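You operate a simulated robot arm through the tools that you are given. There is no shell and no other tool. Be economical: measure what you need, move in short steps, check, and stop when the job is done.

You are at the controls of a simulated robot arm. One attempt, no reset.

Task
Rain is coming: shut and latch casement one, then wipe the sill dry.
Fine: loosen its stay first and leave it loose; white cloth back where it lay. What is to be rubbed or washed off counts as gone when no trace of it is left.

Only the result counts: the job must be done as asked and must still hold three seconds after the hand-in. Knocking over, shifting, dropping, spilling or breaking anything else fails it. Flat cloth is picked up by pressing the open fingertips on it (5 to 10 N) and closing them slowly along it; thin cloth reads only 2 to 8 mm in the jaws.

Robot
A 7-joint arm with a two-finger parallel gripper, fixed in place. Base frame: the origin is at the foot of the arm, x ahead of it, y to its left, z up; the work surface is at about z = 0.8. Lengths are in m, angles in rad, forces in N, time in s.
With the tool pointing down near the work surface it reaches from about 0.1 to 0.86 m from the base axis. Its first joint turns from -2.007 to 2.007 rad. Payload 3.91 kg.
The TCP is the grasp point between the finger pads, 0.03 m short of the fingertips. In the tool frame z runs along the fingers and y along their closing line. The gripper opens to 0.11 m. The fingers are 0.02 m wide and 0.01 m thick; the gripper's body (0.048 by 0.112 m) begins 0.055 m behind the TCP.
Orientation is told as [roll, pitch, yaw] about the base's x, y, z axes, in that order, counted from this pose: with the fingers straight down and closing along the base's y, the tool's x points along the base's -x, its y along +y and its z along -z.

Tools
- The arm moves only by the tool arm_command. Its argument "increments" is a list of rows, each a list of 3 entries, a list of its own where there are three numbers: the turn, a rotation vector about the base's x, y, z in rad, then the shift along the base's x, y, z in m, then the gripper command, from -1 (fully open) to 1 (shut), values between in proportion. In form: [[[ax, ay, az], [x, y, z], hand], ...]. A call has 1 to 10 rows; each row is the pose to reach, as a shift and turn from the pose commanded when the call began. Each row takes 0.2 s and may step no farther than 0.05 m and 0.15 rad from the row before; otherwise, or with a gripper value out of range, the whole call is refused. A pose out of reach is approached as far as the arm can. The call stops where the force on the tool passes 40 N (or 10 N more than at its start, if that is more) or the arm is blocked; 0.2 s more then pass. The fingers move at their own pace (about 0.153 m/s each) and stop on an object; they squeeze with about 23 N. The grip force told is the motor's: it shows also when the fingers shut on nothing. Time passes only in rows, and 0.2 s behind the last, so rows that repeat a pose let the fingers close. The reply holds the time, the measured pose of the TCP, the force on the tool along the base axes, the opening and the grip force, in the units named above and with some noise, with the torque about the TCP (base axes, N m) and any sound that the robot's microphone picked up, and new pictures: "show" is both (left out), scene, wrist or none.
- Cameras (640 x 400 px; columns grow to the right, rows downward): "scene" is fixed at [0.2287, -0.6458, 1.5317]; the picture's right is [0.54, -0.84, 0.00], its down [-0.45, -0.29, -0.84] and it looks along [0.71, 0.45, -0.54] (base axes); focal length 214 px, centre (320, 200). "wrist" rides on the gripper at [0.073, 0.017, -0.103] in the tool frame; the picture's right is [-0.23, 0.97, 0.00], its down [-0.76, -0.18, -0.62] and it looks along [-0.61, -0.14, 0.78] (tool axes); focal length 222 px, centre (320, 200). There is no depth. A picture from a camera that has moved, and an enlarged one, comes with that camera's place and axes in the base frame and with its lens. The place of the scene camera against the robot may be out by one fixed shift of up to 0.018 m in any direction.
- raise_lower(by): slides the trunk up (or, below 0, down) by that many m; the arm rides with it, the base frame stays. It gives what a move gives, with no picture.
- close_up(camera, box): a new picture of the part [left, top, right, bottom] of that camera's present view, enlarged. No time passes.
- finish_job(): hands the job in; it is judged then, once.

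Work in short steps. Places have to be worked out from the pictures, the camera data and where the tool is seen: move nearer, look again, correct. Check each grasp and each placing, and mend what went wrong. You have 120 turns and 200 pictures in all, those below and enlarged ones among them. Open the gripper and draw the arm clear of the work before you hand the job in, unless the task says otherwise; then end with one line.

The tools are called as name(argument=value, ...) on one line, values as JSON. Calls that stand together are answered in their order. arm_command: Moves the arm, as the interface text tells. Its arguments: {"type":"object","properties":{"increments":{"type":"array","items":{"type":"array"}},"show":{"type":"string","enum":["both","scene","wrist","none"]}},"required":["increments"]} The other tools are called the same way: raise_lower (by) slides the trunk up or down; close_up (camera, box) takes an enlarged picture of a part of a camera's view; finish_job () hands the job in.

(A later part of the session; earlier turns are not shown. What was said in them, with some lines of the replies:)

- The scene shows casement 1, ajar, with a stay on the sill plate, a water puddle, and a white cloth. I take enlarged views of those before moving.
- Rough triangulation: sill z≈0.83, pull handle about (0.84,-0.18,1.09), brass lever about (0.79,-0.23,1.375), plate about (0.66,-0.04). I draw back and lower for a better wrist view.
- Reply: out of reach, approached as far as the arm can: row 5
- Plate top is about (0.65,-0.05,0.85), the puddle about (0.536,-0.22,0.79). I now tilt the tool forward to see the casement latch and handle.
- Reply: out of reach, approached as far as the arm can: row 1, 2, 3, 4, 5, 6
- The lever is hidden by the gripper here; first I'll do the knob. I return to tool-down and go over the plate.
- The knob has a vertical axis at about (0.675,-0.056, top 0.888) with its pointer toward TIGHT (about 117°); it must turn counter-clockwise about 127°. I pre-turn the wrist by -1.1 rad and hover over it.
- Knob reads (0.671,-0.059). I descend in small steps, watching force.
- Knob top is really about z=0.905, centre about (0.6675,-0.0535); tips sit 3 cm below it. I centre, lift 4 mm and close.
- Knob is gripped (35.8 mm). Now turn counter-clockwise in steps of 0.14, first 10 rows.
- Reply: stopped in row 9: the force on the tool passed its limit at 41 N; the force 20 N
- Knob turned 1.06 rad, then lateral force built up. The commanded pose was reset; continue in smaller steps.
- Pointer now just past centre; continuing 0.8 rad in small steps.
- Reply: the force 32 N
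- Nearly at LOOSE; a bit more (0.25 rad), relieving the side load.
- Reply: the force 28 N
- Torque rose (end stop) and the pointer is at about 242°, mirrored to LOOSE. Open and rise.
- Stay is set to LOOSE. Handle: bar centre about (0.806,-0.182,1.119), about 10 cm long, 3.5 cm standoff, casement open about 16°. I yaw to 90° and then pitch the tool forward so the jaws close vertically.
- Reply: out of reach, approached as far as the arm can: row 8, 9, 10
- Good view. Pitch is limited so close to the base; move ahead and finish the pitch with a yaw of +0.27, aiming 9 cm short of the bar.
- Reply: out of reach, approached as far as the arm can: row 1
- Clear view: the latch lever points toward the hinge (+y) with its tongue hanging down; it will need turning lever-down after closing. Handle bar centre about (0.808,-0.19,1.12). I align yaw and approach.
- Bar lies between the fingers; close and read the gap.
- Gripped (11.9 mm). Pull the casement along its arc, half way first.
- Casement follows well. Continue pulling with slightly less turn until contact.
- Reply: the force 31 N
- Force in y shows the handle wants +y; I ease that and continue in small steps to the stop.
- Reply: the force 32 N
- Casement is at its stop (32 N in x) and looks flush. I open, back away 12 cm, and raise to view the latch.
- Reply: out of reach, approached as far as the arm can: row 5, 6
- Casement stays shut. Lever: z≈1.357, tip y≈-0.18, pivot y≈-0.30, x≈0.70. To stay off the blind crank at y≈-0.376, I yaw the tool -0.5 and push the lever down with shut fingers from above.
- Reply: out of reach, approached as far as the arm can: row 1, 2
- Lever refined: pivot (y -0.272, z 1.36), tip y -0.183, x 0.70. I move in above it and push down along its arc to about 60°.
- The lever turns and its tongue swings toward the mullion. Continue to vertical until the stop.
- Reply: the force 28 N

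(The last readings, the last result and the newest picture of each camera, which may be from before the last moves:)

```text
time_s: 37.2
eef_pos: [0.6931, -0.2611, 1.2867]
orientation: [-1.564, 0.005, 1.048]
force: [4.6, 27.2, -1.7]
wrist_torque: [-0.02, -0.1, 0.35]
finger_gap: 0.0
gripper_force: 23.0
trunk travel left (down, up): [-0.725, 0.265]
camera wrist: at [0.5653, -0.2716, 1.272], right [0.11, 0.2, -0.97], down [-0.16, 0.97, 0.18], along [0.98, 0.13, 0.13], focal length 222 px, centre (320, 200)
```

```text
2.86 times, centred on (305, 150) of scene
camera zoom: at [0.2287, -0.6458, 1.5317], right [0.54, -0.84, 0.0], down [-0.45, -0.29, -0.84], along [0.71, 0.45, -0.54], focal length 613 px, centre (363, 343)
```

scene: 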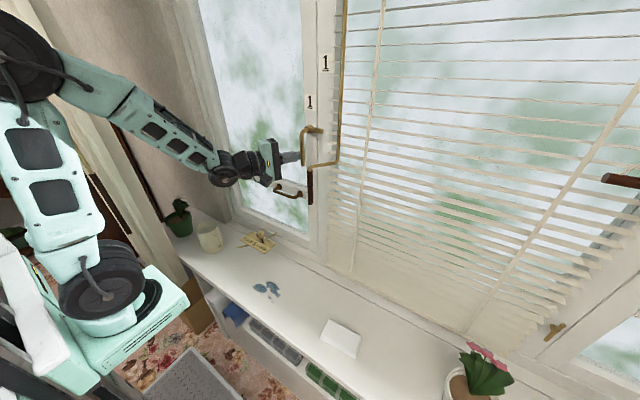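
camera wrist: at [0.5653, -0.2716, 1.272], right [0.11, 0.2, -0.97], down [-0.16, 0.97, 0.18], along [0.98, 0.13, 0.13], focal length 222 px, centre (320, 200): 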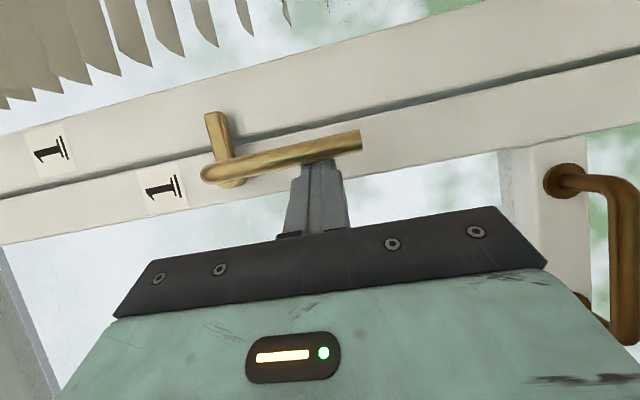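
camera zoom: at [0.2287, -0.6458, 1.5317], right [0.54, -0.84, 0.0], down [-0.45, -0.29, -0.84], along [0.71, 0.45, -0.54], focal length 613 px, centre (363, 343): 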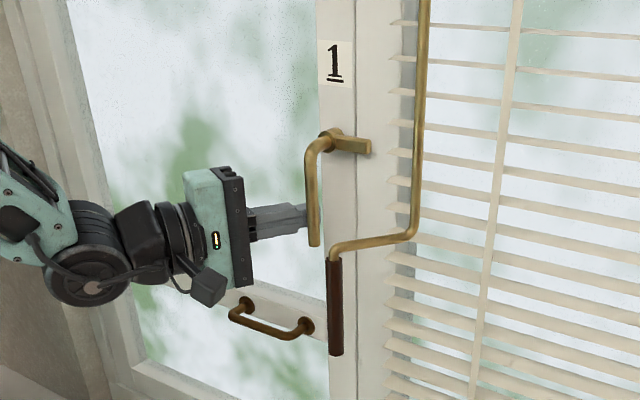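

Latched: lever vertical, tongue across the mullion, firm stop at 27 N. I back away.

arm_command(increments=[[[0, 0, 0], [0, 0.02, 0], 1], [[0, 0, 0], [-0.03, 0.03, 0], 1], [[0, 0.1, 0], [-0.06, 0.03, 0], 1], [[0, 0.25, 0], [-0.06, 0.03, 0], 1], [[0, 0.4, 0], [-0.06, 0.03, 0], 1], [[0, 0.54, 0], [-0.06, 0.03, 0], 1], [[0, 0.68, 0], [-0.06, 0.03, 0], 1], [[0, 0.82, 0], [-0.06, 0.03, 0], 1]], show="both")

```text
time_s: 39.2
eef_pos: [0.6568, -0.1469, 1.1903]
orientation: [-0.855, 0.374, 1.424]
force: [-0.3, 0.9, -0.1]
wrist_torque: [-0.03, -0.01, -0.02]
finger_gap: 0.0002
gripper_force: 23.1
out of reach, approached as far as the arm can: row 6, 7, 8
trunk travel left (down, up): [-0.725, 0.265]
stopped in row 8: the arm was blocked; the commanded pose is now the measured one
camera wrist: at [0.5595, -0.1802, 1.2696], right [-0.64, 0.04, -0.77], down [-0.22, 0.95, 0.23], along [0.74, 0.31, -0.6], focal length 222 px, centre (320, 200)
```

scene: 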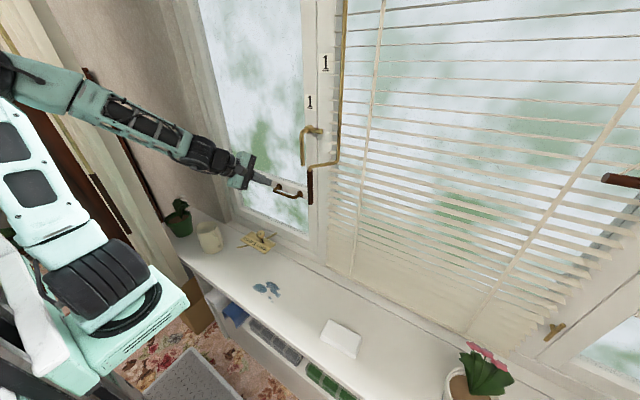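
wrist: 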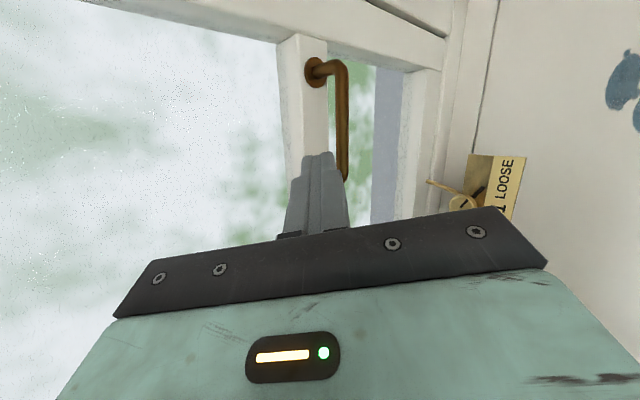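

No contact force; the arm only hit a reach limit. I lift a little and turn back to tool-down, clear of the handle.

arm_command(increments=[[[0.067, 0.112, -0.023], [-0.01, 0, 0.02], 1], [[0.135, 0.224, -0.046], [-0.02, 0, 0.04], 1], [[0.202, 0.336, -0.069], [-0.03, 0, 0.05], 1], [[0.269, 0.449, -0.091], [-0.04, 0, 0.05], 1], [[0.336, 0.561, -0.114], [-0.05, 0, 0.05], 1], [[0.404, 0.673, -0.137], [-0.06, 0, 0.05], 1], [[0.471, 0.785, -0.16], [-0.07, 0, 0.05], 1], [[0.471, 0.785, -0.16], [-0.07, 0, 0.05], -0.5]], show="both")

```text
time_s: 41.0
eef_pos: [0.5857, -0.1478, 1.2419]
orientation: [0.004, 0.001, 1.422]
force: [0.0, 0.1, 0.0]
wrist_torque: [-0.01, -0.01, -0.01]
finger_gap: 0.0824
gripper_force: 0.0
out of reach, approached as far as the arm can: row 1, 2
trunk travel left (down, up): [-0.725, 0.265]
camera wrist: at [0.557, -0.217, 1.346], right [-0.93, 0.37, 0.0], down [0.29, 0.73, 0.62], along [0.23, 0.58, -0.78], focal length 222 px, centre (320, 200)
```

scene: 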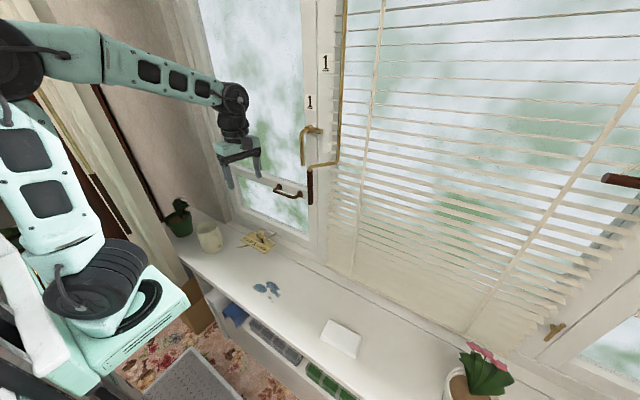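
wrist: 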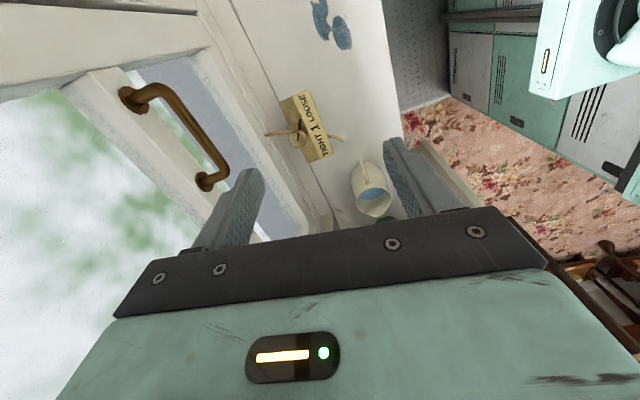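

Tool is down again. I lower the trunk (nothing beneath here but sill), then turn yaw to 0 and move toward the cloth, keeping x small past the crank.

raise_lower(by=-0.22)

arm_command(increments=[[[0, 0, -0.14], [-0.02, -0.02, 0], -0.5], [[0, 0, -0.28], [-0.04, -0.04, 0], -0.5], [[0, 0, -0.42], [-0.06, -0.07, 0], -0.5], [[0, 0, -0.57], [-0.08, -0.1, 0], -0.5], [[0, 0, -0.71], [-0.09, -0.13, 0], -0.5], [[0, 0, -0.85], [-0.1, -0.16, 0], -0.5], [[0, 0, -0.99], [-0.1, -0.2, 0], -0.5], [[0, 0, -1.13], [-0.1, -0.24, 0], -0.5], [[0, 0, -1.28], [-0.1, -0.28, 0], -0.5], [[0, 0, -1.42], [-0.1, -0.32, 0], -0.5]], show="both")

```text
time_s: 43.3
eef_pos: [0.5852, -0.1479, 1.0214]
orientation: [0.004, 0.003, 1.423]
force: [0.1, 0.1, -0.1]
wrist_torque: [0.0, -0.01, 0.0]
finger_gap: 0.0823
gripper_force: 0.1
trunk travel left (down, up): [-0.505, 0.485]
```

```text
time_s: 45.5
eef_pos: [0.4866, -0.4665, 1.0219]
orientation: [0.001, 0.001, 0.0]
force: [-0.1, 1.2, -0.2]
wrist_torque: [-0.02, 0.0, 0.01]
finger_gap: 0.0821
gripper_force: 0.1
trunk travel left (down, up): [-0.505, 0.485]
camera wrist: at [0.4126, -0.4494, 1.1259], right [0.23, 0.97, 0.0], down [0.76, -0.18, 0.62], along [0.61, -0.14, -0.78], focal length 222 px, centre (320, 200)
```

scene: 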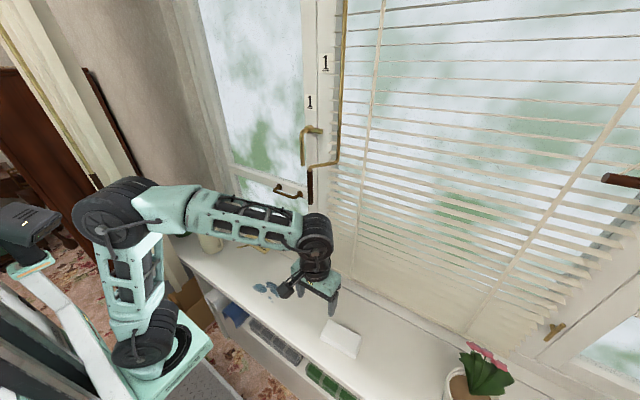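
wrist: 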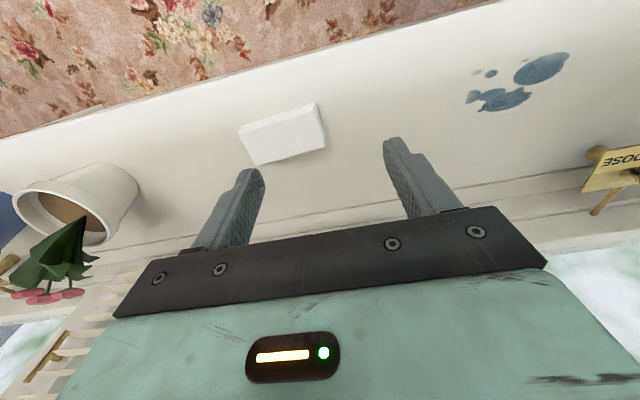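

close_up(camera="wrist", box=[200, 70, 360, 190])

close_up(camera="wrist", box=[440, 20, 600, 140])

close_up(camera="scene", box=[290, 290, 400, 380])

```text
3.33 times, centred on (280, 130) of wrist
camera zoom: at [0.4126, -0.4494, 1.1259], right [0.23, 0.97, 0.0], down [0.76, -0.18, 0.62], along [0.61, -0.14, -0.78], focal length 740 px, centre (453, 433)
```

zoom: 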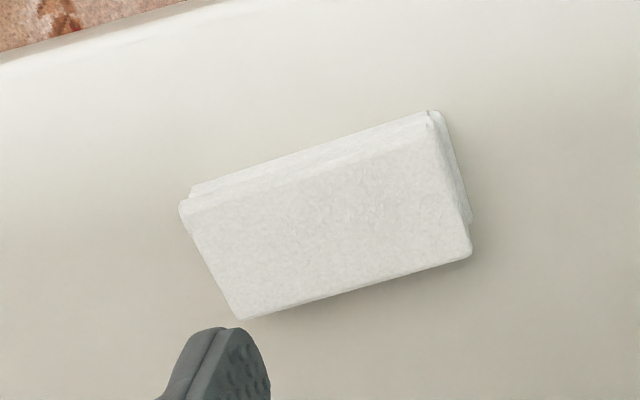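

```text
3.33 times, centred on (520, 80) of wrist
camera zoom: at [0.4126, -0.4494, 1.1259], right [0.23, 0.97, 0.0], down [0.76, -0.18, 0.62], along [0.61, -0.14, -0.78], focal length 740 px, centre (-347, 600)
```

zoom: 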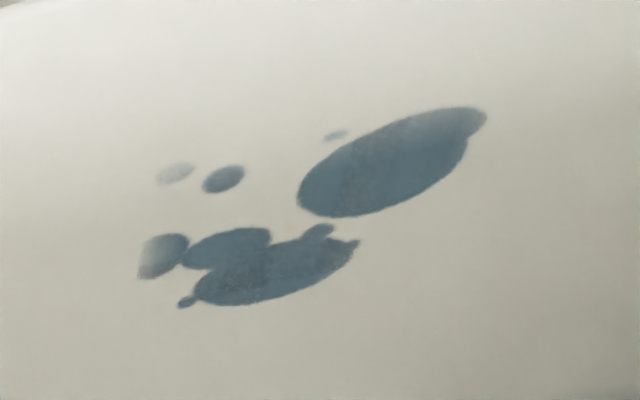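

```text
4.44 times, centred on (345, 335) of scene
camera zoom: at [0.2287, -0.6458, 1.5317], right [0.54, -0.84, 0.0], down [-0.45, -0.29, -0.84], along [0.71, 0.45, -0.54], focal length 953 px, centre (209, -400)
```

zoom: 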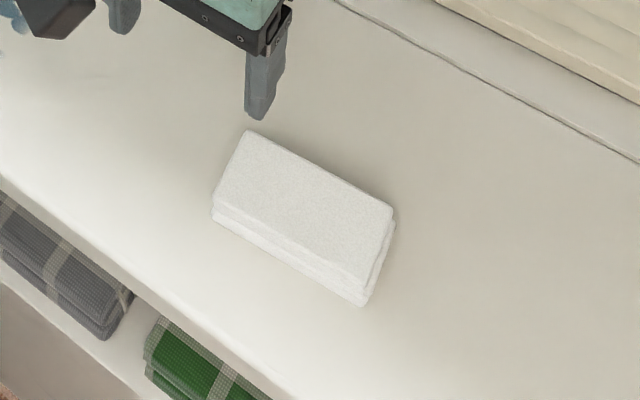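

The white cloth is a folded pad about 55 x 110 mm, centre about (0.528,-0.529), top about z 0.825. The puddle spans x 0.50–0.57, y -0.28…-0.15. I turn the jaws to close along x and hover over the pad.

arm_command(increments=[[[0, 0, 0.15], [0.005, -0.007, 0], -1], [[0, 0, 0.3], [0.01, -0.014, 0], -1], [[0, 0, 0.45], [0.015, -0.021, 0], -1], [[0, 0, 0.6], [0.02, -0.028, 0], -1], [[0, 0, 0.75], [0.025, -0.035, 0], -1], [[0, 0, 0.9], [0.03, -0.042, 0], -1], [[0, 0, 1.05], [0.035, -0.049, 0], -1], [[0, 0, 1.2], [0.04, -0.056, 0], -1], [[0, 0, 1.35], [0.0415, -0.0625, 0], -1], [[0, 0, 1.5], [0.0415, -0.0625, 0], -1]], show="none")

arm_command(increments=[[[0, 0, 0.07], [0, 0, -0.04], -1], [[0, 0, 0.07], [0, 0, -0.08], -1]], show="wrist")

close_up(camera="scene", box=[270, 260, 410, 380])

```text
time_s: 47.7
eef_pos: [0.5271, -0.5319, 1.0214]
orientation: [0.003, 0.002, 1.505]
force: [0.7, 0.1, 0.0]
wrist_torque: [0.02, 0.01, 0.0]
finger_gap: 0.1097
gripper_force: 0.2
trunk travel left (down, up): [-0.505, 0.485]
```

```text
time_s: 48.3
eef_pos: [0.5278, -0.53, 0.9412]
orientation: [0.001, 0.004, 1.572]
force: [-0.8, 0.9, -0.6]
wrist_torque: [-0.01, 0.0, 0.0]
finger_gap: 0.1099
gripper_force: 0.0
trunk travel left (down, up): [-0.505, 0.485]
camera wrist: at [0.5096, -0.6018, 1.0453], right [-0.97, 0.22, 0.0], down [0.18, 0.76, 0.62], along [0.14, 0.61, -0.78], focal length 222 px, centre (320, 200)
```

wrist: 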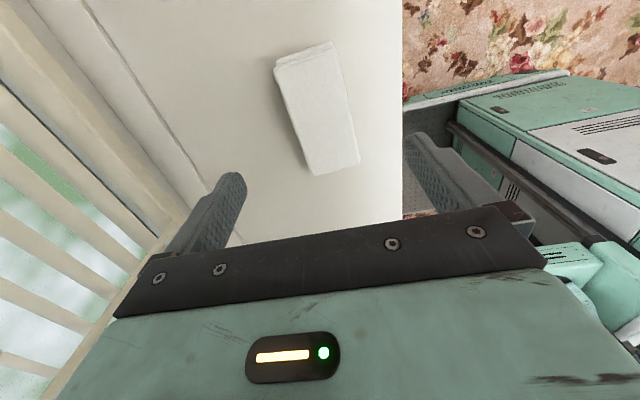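

```text
3.33 times, centred on (340, 320) of scene
camera zoom: at [0.2287, -0.6458, 1.5317], right [0.54, -0.84, 0.0], down [-0.45, -0.29, -0.84], along [0.71, 0.45, -0.54], focal length 715 px, centre (253, -200)
```

zoom: 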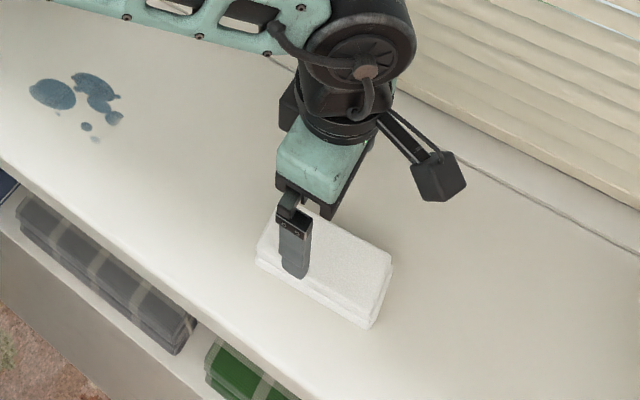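

Centre checks out (0.526,-0.527). I descend beside the pad to feel the sill with the tips.

arm_command(increments=[[[0, 0, 0], [-0.002, 0.003, -0.04], -1], [[0, 0, 0], [-0.002, 0.003, -0.08], -1], [[0, 0, 0], [-0.002, 0.003, -0.095], -1], [[0, 0, 0], [-0.002, 0.003, -0.1], -1], [[0, 0, 0], [-0.002, 0.003, -0.104], -1]], show="wrist")

close_up(camera="scene", box=[300, 280, 400, 380])

```text
time_s: 49.5
eef_pos: [0.5252, -0.5272, 0.8385]
orientation: [0.004, 0.002, 1.572]
force: [-0.3, 0.3, -0.3]
wrist_torque: [0.0, 0.04, 0.04]
finger_gap: 0.11
gripper_force: 0.0
trunk travel left (down, up): [-0.505, 0.485]
camera wrist: at [0.5068, -0.5989, 0.942], right [-0.97, 0.23, 0.0], down [0.18, 0.76, 0.62], along [0.14, 0.61, -0.78], focal length 222 px, centre (320, 200)
```

wrist: 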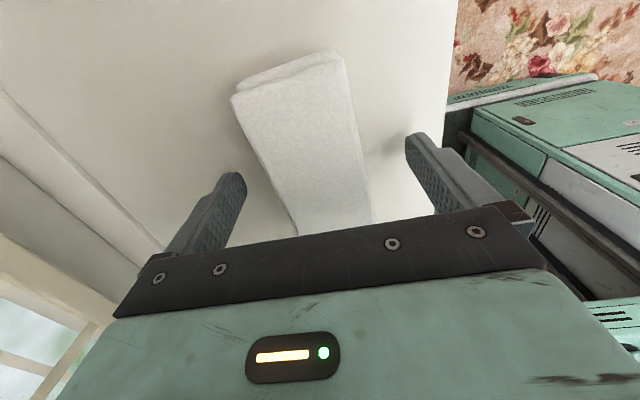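

```text
4.00 times, centred on (350, 330) of scene
camera zoom: at [0.2287, -0.6458, 1.5317], right [0.54, -0.84, 0.0], down [-0.45, -0.29, -0.84], along [0.71, 0.45, -0.54], focal length 858 px, centre (200, -320)
```

zoom: 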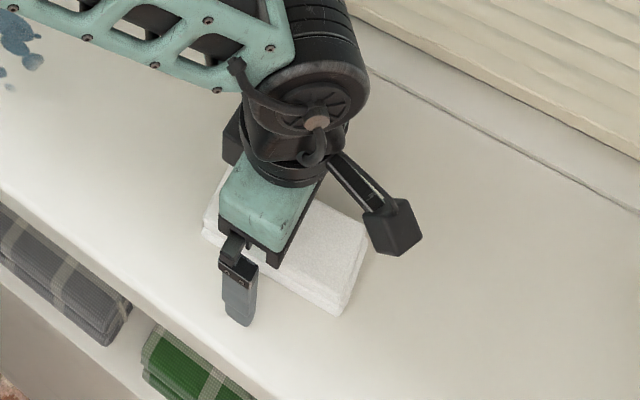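

No contact at tip z 0.8085; continue down in 2 mm steps.

arm_command(increments=[[[0, 0, 0], [0, 0, -0.003], -1], [[0, 0, 0], [0, 0, -0.005], -1], [[0, 0, 0], [0, 0, -0.007], -1], [[0, 0, 0], [0, 0, -0.008], -1]], show="none")

```text
time_s: 50.5
eef_pos: [0.5254, -0.5278, 0.8302]
orientation: [0.002, 0.003, 1.574]
force: [0.1, 1.0, 3.5]
wrist_torque: [0.09, -0.24, 0.09]
finger_gap: 0.1101
gripper_force: 0.0
trunk travel left (down, up): [-0.505, 0.485]
```

Sill is z=0.800. I raise 6 mm and close on the pad.

arm_command(increments=[[[0, 0, 0], [0, 0, 0.006], -0.5], [[0, 0, 0], [0, 0, 0.006], 0], [[0, 0, 0], [0, 0, 0.006], 0.3], [[0, 0, 0], [0, 0, 0.006], 0.6], [[0, 0, 0], [0, 0, 0.006], 1], [[0, 0, 0], [0, 0, 0.006], 1], [[0, 0, 0], [0, 0, 0.006], 1]], show="wrist")

```text
time_s: 52.1
eef_pos: [0.5264, -0.5287, 0.8358]
orientation: [0.003, 0.002, 1.572]
force: [0.0, -0.1, 0.9]
wrist_torque: [0.02, -0.02, -0.02]
finger_gap: 0.0562
gripper_force: 22.9
trunk travel left (down, up): [-0.505, 0.485]
camera wrist: at [0.5073, -0.5996, 0.9399], right [-0.97, 0.23, 0.0], down [0.18, 0.76, 0.62], along [0.14, 0.61, -0.78], focal length 222 px, centre (320, 200)
```

wrist: 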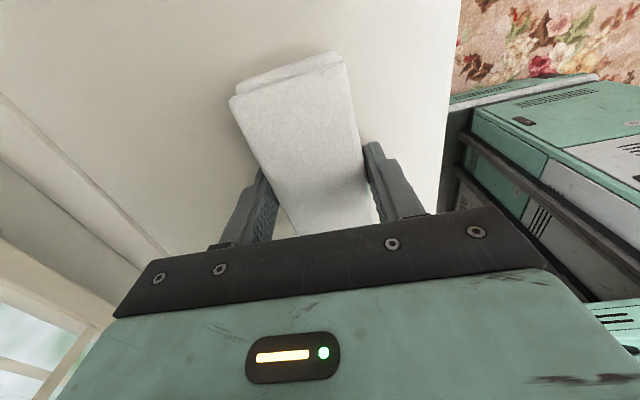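

Pad held (56 mm). Pick-up pose noted: (0.5264,-0.5287,0.8358). Lift 4 cm and check.

arm_command(increments=[[[0, 0, 0], [0, 0, 0.01], 1], [[0, 0, 0], [0, 0, 0.03], 1], [[0, 0, 0], [0, 0, 0.05], 1]], show="scene")

close_up(camera="scene", box=[240, 230, 400, 370])

```text
time_s: 52.9
eef_pos: [0.5248, -0.5279, 0.888]
orientation: [0.003, 0.002, 1.572]
force: [-0.6, -0.2, 0.1]
wrist_torque: [-0.01, 0.0, -0.02]
finger_gap: 0.0563
gripper_force: 23.0
trunk travel left (down, up): [-0.505, 0.485]
```

scene: 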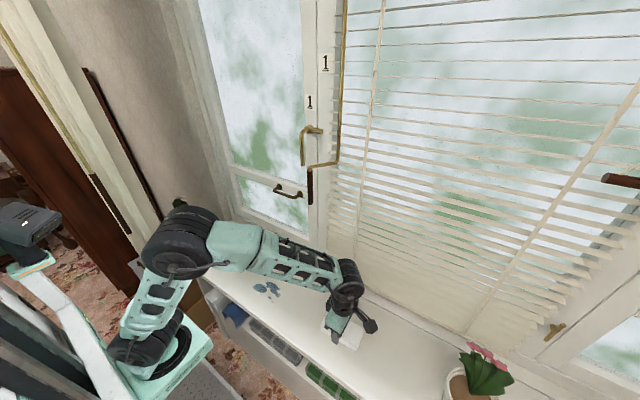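

```text
2.86 times, centred on (320, 300) of scene
camera zoom: at [0.2287, -0.6458, 1.5317], right [0.54, -0.84, 0.0], down [-0.45, -0.29, -0.84], along [0.71, 0.45, -0.54], focal length 613 px, centre (320, -86)
```

zoom: 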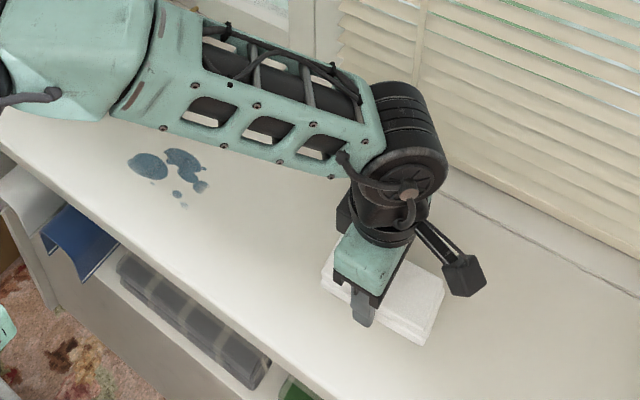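

Pad lifted cleanly. Move to just before the puddle at (0.515,-0.33), then press lightly.

arm_command(increments=[[[0, 0, 0], [-0.002, 0.04, 0], 1], [[0, 0, 0], [-0.004, 0.08, 0], 1], [[0, 0, 0], [-0.006, 0.12, 0], 1], [[0, 0, 0], [-0.009, 0.16, 0], 1], [[0, 0, 0], [-0.011, 0.198, 0], 1], [[0, 0, 0], [-0.011, 0.198, -0.03], 1], [[0, 0, 0], [-0.011, 0.198, -0.05], 1], [[0, 0, 0], [-0.011, 0.198, -0.052], 1]], show="wrist")

```text
time_s: 54.7
eef_pos: [0.5128, -0.33, 0.834]
orientation: [0.001, 0.002, 1.574]
force: [-5.5, 2.1, 24.4]
wrist_torque: [0.37, 0.22, 0.25]
finger_gap: 0.0558
gripper_force: 23.5
trunk travel left (down, up): [-0.505, 0.485]
camera wrist: at [0.4957, -0.4013, 0.9396], right [-0.97, 0.23, 0.0], down [0.18, 0.76, 0.62], along [0.14, 0.6, -0.78], focal length 222 px, centre (320, 200)
```

wrist: 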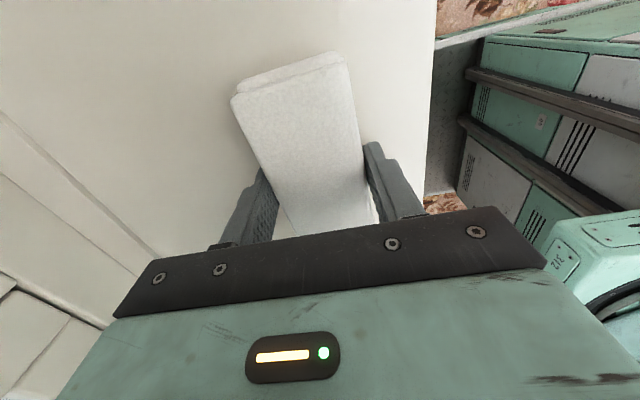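

Pressing at 24 N; I ease 1 mm and stroke along +y, then back on the next lane.

arm_command(increments=[[[0, 0, 0], [0.002, 0.03, 0.001], 1], [[0, 0, 0], [0.002, 0.065, 0.001], 1], [[0, 0, 0], [0.002, 0.1, 0.001], 1], [[0, 0, 0], [0.002, 0.135, 0.001], 1], [[0, 0, 0], [0.002, 0.17, 0.001], 1], [[0, 0, 0], [0.027, 0.17, 0.001], 1], [[0, 0, 0], [0.027, 0.13, 0.001], 1], [[0, 0, 0], [0.027, 0.09, 0.001], 1], [[0, 0, 0], [0.027, 0.045, 0.001], 1], [[0, 0, 0], [0.027, 0.0, 0.001], 1]], show="both")

close_up(camera="scene", box=[210, 220, 350, 340])

```text
time_s: 56.9
eef_pos: [0.5429, -0.3318, 0.8347]
orientation: [0.0, 0.0, 1.571]
force: [-0.6, 5.6, 14.3]
wrist_torque: [0.1, -0.07, -0.14]
finger_gap: 0.0554
gripper_force: 23.4
trunk travel left (down, up): [-0.505, 0.485]
camera wrist: at [0.5247, -0.4039, 0.939], right [-0.97, 0.23, 0.0], down [0.18, 0.76, 0.62], along [0.14, 0.61, -0.78], focal length 222 px, centre (320, 200)
```

scene: 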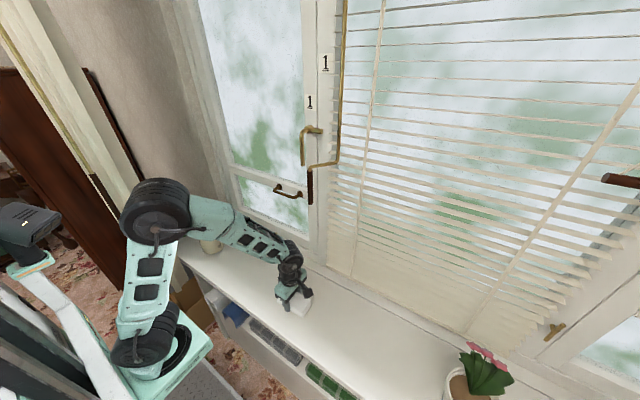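
wrist: 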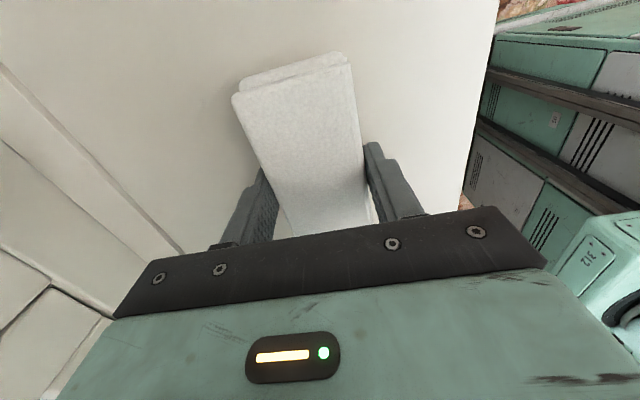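

```text
3.33 times, centred on (280, 280) of scene
camera zoom: at [0.2287, -0.6458, 1.5317], right [0.54, -0.84, 0.0], down [-0.45, -0.29, -0.84], along [0.71, 0.45, -0.54], focal length 715 px, centre (453, -67)
```

zoom: 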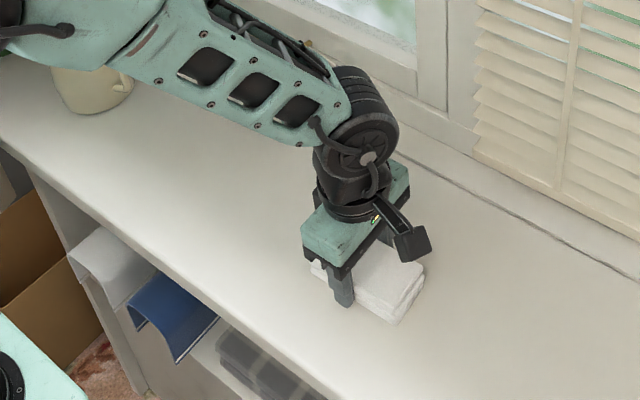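

Puddle looks gone; another pair of lanes (x 0.565 and 0.50) for faint traces.

arm_command(increments=[[[0, 0, 0], [0.022, 0.01, 0], 1], [[0, 0, 0], [0.022, 0.05, 0], 1], [[0, 0, 0], [0.022, 0.09, 0], 1], [[0, 0, 0], [0.022, 0.13, 0], 1], [[0, 0, 0], [0.022, 0.17, 0], 1], [[0, 0, 0], [-0.02, 0.17, 0], 1], [[0, 0, 0], [-0.042, 0.15, 0], 1], [[0, 0, 0], [-0.042, 0.11, 0], 1], [[0, 0, 0], [-0.042, 0.065, 0], 1], [[0, 0, 0], [-0.042, 0.02, 0], 1]], show="none")

arm_command(increments=[[[0, 0, 0], [0, -0.02, 0.02], 1], [[0, 0, 0], [0, -0.06, 0.05], 1], [[0, 0, 0], [0, -0.1, 0.05], 1], [[0, 0, 0], [0, -0.14, 0.05], 1]], show="wrist")

close_up(camera="scene", box=[210, 230, 330, 320])

```text
time_s: 59.1
eef_pos: [0.4981, -0.3115, 0.8361]
orientation: [0.003, 0.002, 1.572]
force: [0.3, 0.1, -0.7]
wrist_torque: [0.01, 0.04, 0.0]
finger_gap: 0.0555
gripper_force: 23.1
trunk travel left (down, up): [-0.505, 0.485]
```

```text
time_s: 60.1
eef_pos: [0.4979, -0.4493, 0.8825]
orientation: [0.002, 0.002, 1.572]
force: [-0.6, -0.1, 0.0]
wrist_torque: [-0.02, -0.01, -0.01]
finger_gap: 0.0553
gripper_force: 23.1
trunk travel left (down, up): [-0.505, 0.485]
camera wrist: at [0.4803, -0.521, 0.9868], right [-0.97, 0.23, 0.0], down [0.18, 0.76, 0.62], along [0.14, 0.61, -0.78], focal length 222 px, centre (320, 200)
```

wrist: 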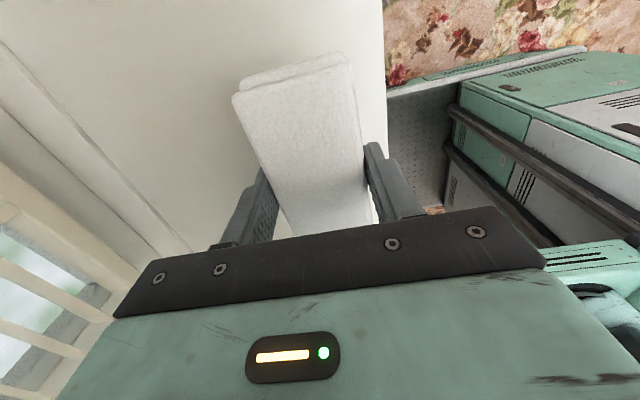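

```text
4.44 times, centred on (270, 275) of scene
camera zoom: at [0.2287, -0.6458, 1.5317], right [0.54, -0.84, 0.0], down [-0.45, -0.29, -0.84], along [0.71, 0.45, -0.54], focal length 953 px, centre (542, -133)
```

zoom: 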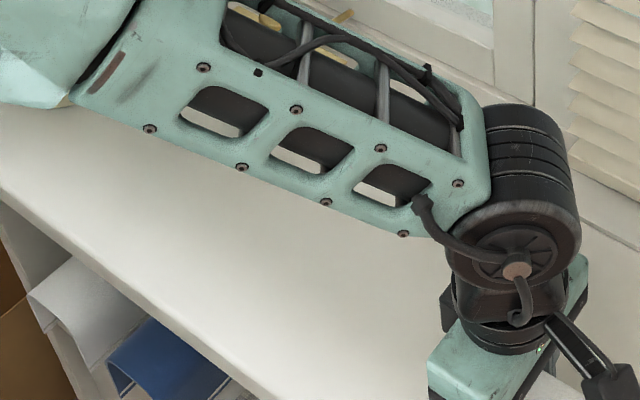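

The visible part is clean; I move the pad to hover above its home, from where the scene camera sees the whole puddle area.

arm_command(increments=[[[0, 0, 0], [0.014, -0.04, 0], 1], [[0, 0, 0], [0.028, -0.079, 0], 1], [[0, 0, 0], [0.028, -0.079, 0], 1]], show="wrist")

close_up(camera="scene", box=[210, 240, 330, 330])

```text
time_s: 60.9
eef_pos: [0.5297, -0.5295, 0.8846]
orientation: [0.001, 0.002, 1.572]
force: [0.9, -0.3, -0.3]
wrist_torque: [0.02, -0.06, 0.05]
finger_gap: 0.0555
gripper_force: 23.0
trunk travel left (down, up): [-0.505, 0.485]
camera wrist: at [0.5112, -0.6008, 0.9879], right [-0.97, 0.23, 0.0], down [0.18, 0.76, 0.62], along [0.14, 0.61, -0.78], focal length 222 px, centre (320, 200)
```

wrist: 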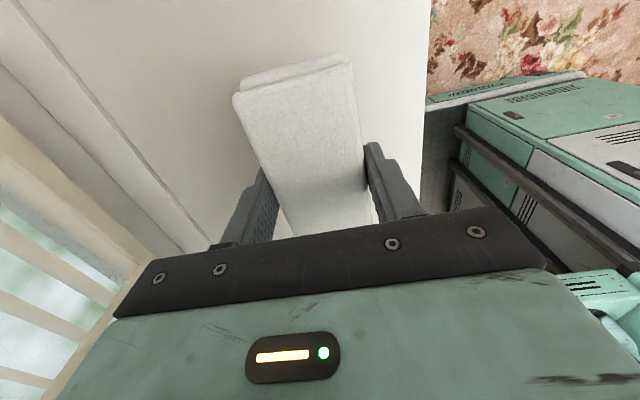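

```text
4.44 times, centred on (270, 285) of scene
camera zoom: at [0.2287, -0.6458, 1.5317], right [0.54, -0.84, 0.0], down [-0.45, -0.29, -0.84], along [0.71, 0.45, -0.54], focal length 953 px, centre (542, -178)
```

zoom: 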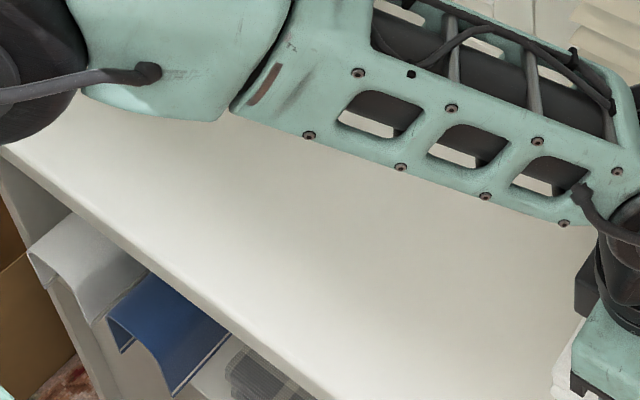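

Area is clean. Now lower the pad onto its old place and release.

arm_command(increments=[[[0, 0, 0], [-0.001, 0, -0.02], 1], [[0, 0, 0], [-0.001, 0, -0.04], 1], [[0, 0, 0], [-0.001, 0, -0.046], 1], [[0, 0, 0], [-0.001, 0, -0.049], 1]], show="none")

```text
time_s: 61.9
eef_pos: [0.5257, -0.5286, 0.8348]
orientation: [0.004, 0.001, 1.573]
force: [0.0, 0.1, -0.4]
wrist_torque: [0.0, -0.01, 0.01]
finger_gap: 0.0556
gripper_force: 22.7
trunk travel left (down, up): [-0.505, 0.485]
```

Not quite touching; 1 mm steps down to light contact.

arm_command(increments=[[[0, 0, 0], [0, 0, -0.001], 1], [[0, 0, 0], [0, 0, -0.0015], 1], [[0, 0, 0], [0, 0, -0.002], 1]], show="none")

```text
time_s: 62.7
eef_pos: [0.5264, -0.5286, 0.8346]
orientation: [-0.001, 0.002, 1.572]
force: [1.9, 0.3, 11.6]
wrist_torque: [0.4, -0.08, 0.01]
finger_gap: 0.0552
gripper_force: 22.6
trunk travel left (down, up): [-0.505, 0.485]
```

Pad rests on the sill at its pick-up position. Open slowly, then rise straight up.

arm_command(increments=[[[0, 0, 0], [0, 0, 0.001], 0.2], [[0, 0, 0], [0, 0, 0.001], -0.3], [[0, 0, 0], [0, 0, 0.001], -0.8], [[0, 0, 0], [0, 0, 0.001], -1], [[0, 0, 0], [0, 0, 0.04], -1], [[0, 0, 0], [0, 0, 0.08], -1], [[0, 0, 0], [0, 0, 0.12], -1], [[0, 0, 0], [0, 0, 0.16], -1]], show="wrist")

arm_command(increments=[[[0, 0, -0.14], [-0.01, 0.01, 0], -1], [[0, 0, -0.28], [-0.02, 0.02, 0], -1], [[0, 0, -0.42], [-0.03, 0.03, 0], -1], [[0, 0, -0.56], [-0.04, 0.04, 0], -1], [[0, 0, -0.7], [-0.04, 0.05, 0], -1], [[0, 0, -0.85], [-0.04, 0.06, 0], -1], [[0, 0, -1.0], [-0.04, 0.064, 0], -1], [[0, 0, -1.15], [-0.04, 0.064, 0], -1], [[0, 0, -1.3], [-0.04, 0.064, 0], -1], [[0, 0, -1.44], [-0.04, 0.064, 0], -1]], show="both")

```text
time_s: 64.5
eef_pos: [0.5234, -0.5281, 0.9947]
orientation: [0.005, 0.003, 1.574]
force: [0.5, 0.4, -0.6]
wrist_torque: [0.01, 0.03, 0.01]
finger_gap: 0.1099
gripper_force: 0.1
trunk travel left (down, up): [-0.505, 0.485]
camera wrist: at [0.5065, -0.5997, 1.0981], right [-0.97, 0.23, 0.0], down [0.18, 0.76, 0.62], along [0.14, 0.61, -0.78], focal length 222 px, centre (320, 200)
```

wrist: 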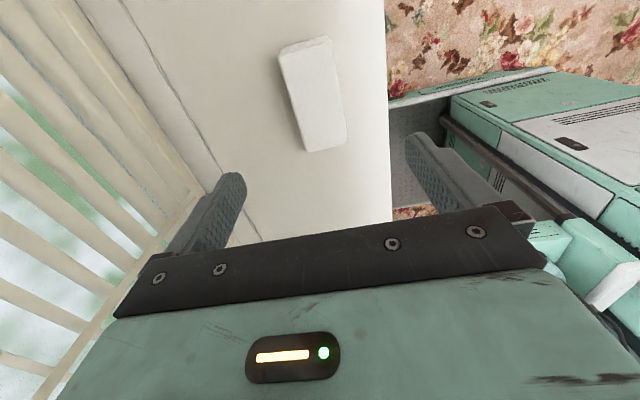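

```text
time_s: 66.7
eef_pos: [0.4855, -0.4655, 0.9953]
orientation: [0.004, 0.001, 0.129]
force: [0.3, -0.7, 0.0]
wrist_torque: [-0.02, -0.04, -0.03]
finger_gap: 0.11
gripper_force: 0.1
trunk travel left (down, up): [-0.505, 0.485]
camera wrist: at [0.4101, -0.4577, 1.098], right [0.1, 1.0, 0.0], down [0.78, -0.08, 0.62], along [0.62, -0.06, -0.78], focal length 222 px, centre (320, 200)
```

scene: 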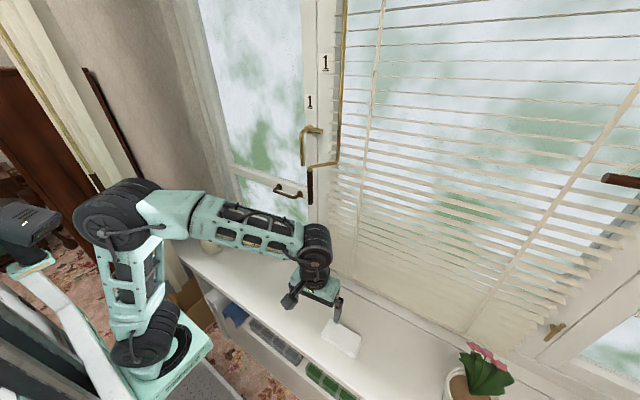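
wrist: 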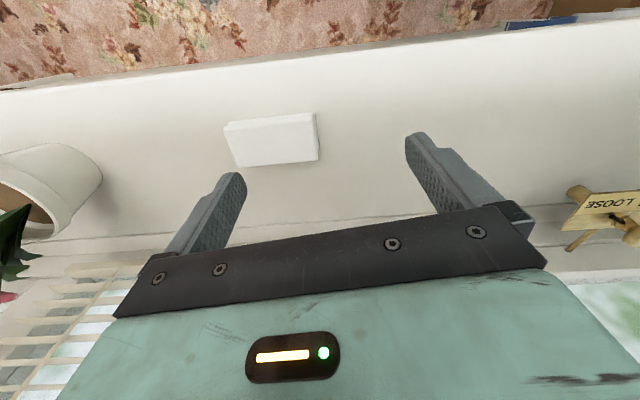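

Cloth is back in place. Enlarge the wiped zone and the pad to check for traces.

close_up(camera="wrist", box=[400, 40, 600, 165])

close_up(camera="scene", box=[290, 290, 400, 380])

```text
3.20 times, centred on (500, 102) of wrist
camera zoom: at [0.4101, -0.4577, 1.098], right [0.1, 1.0, 0.0], down [0.78, -0.08, 0.62], along [0.62, -0.06, -0.78], focal length 711 px, centre (-256, 512)
```

zoom: 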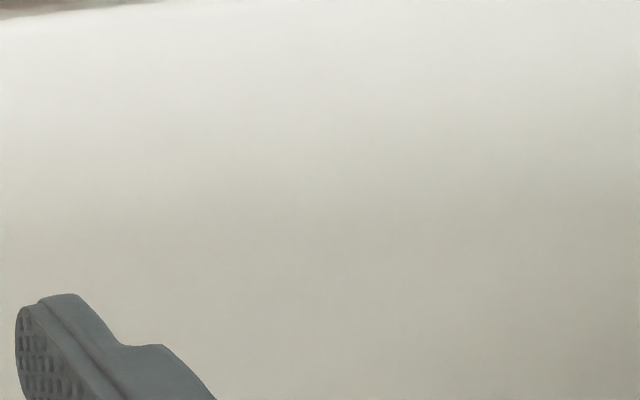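

```text
4.44 times, centred on (345, 335) of scene
camera zoom: at [0.2287, -0.6458, 1.5317], right [0.54, -0.84, 0.0], down [-0.45, -0.29, -0.84], along [0.71, 0.45, -0.54], focal length 953 px, centre (209, -400)
```

zoom: 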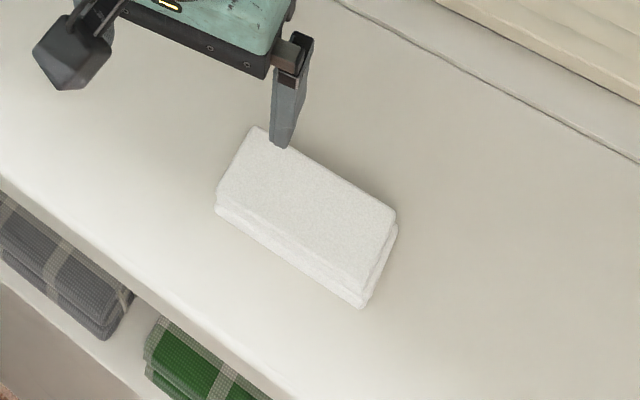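

No trace of water and the pad lies as before. I draw the arm back and take a last look at window, stay and sill.

arm_command(increments=[[[0, 0, 0], [-0.04, 0.01, 0.02], -1], [[0, 0, 0], [-0.08, 0.02, 0.04], -1], [[0, 0, 0], [-0.1, 0.05, 0.05], -1], [[0, 0, 0], [-0.1, 0.09, 0.05], -1], [[0, 0, 0], [-0.1, 0.13, 0.05], -1], [[0, 0, 0], [-0.1, 0.17, 0.05], -1]], show="both")

close_up(camera="scene", box=[220, 100, 360, 280])

close_up(camera="wrist", box=[160, 20, 480, 220])

```text
time_s: 68.1
eef_pos: [0.3936, -0.3043, 1.0398]
orientation: [0.002, 0.001, 0.129]
force: [-0.2, 0.2, 0.6]
wrist_torque: [0.03, -0.04, 0.03]
finger_gap: 0.1098
gripper_force: 0.1
out of reach, approached as far as the arm can: row 6
trunk travel left (down, up): [-0.505, 0.485]
camera wrist: at [0.3185, -0.2973, 1.1431], right [0.1, 0.99, 0.0], down [0.78, -0.08, 0.62], along [0.62, -0.06, -0.78], focal length 222 px, centre (320, 200)
```

scene: 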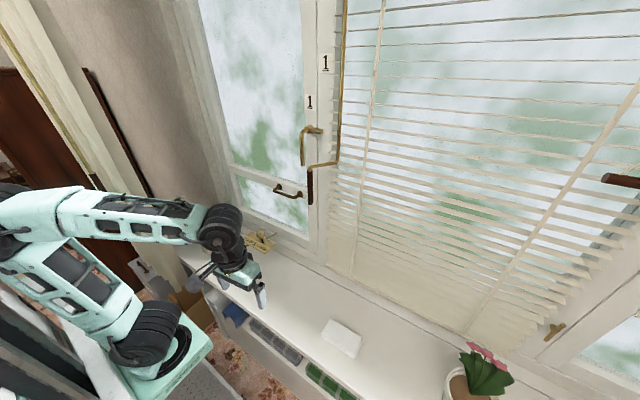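
wrist: 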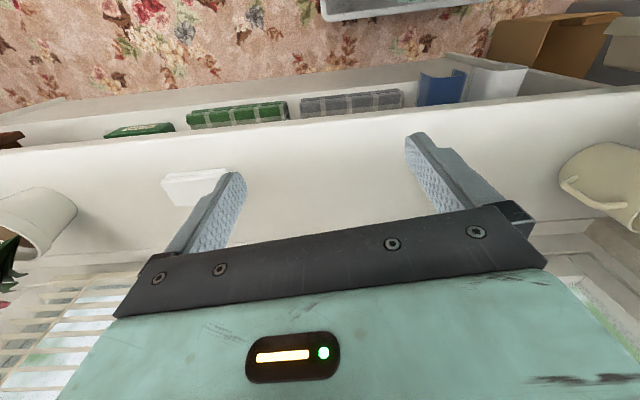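

```text
2.22 times, centred on (290, 190) of scene
camera zoom: at [0.2287, -0.6458, 1.5317], right [0.54, -0.84, 0.0], down [-0.45, -0.29, -0.84], along [0.71, 0.45, -0.54], focal length 477 px, centre (387, 222)
```

zoom: 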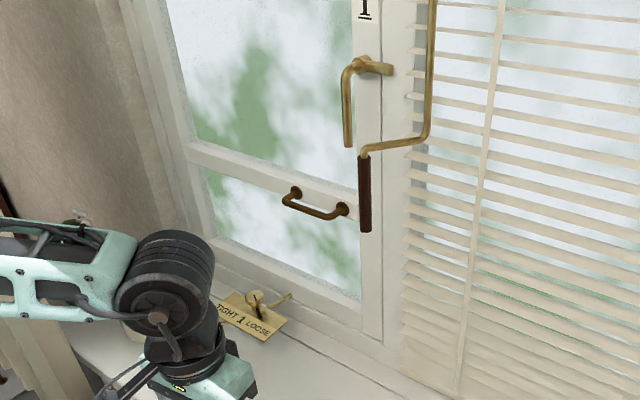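

```text
2.00 times, centred on (320, 120) of wrist
camera zoom: at [0.3185, -0.2973, 1.1431], right [0.1, 0.99, 0.0], down [0.78, -0.08, 0.62], along [0.62, -0.06, -0.78], focal length 444 px, centre (320, 360)
```

zoom: 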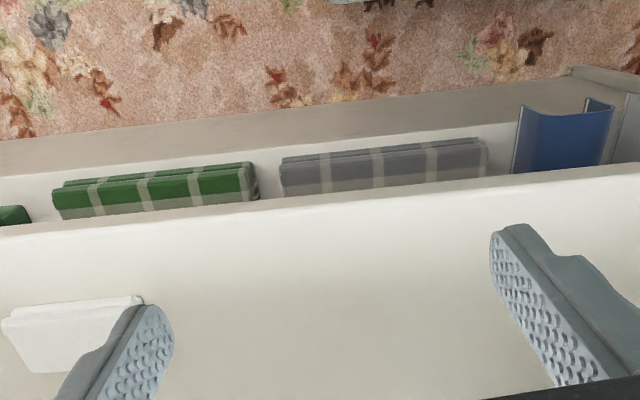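

Casement is shut and latched, the stay is loose, the sill is dry, the cloth is back and the arm is clear. Handing in.

finish_job()

```text
The job is handed in.
```

Casement one is shut and latched with its stay left loose. The sill is wiped dry with no trace of water showing, and the white cloth is back where it lay.
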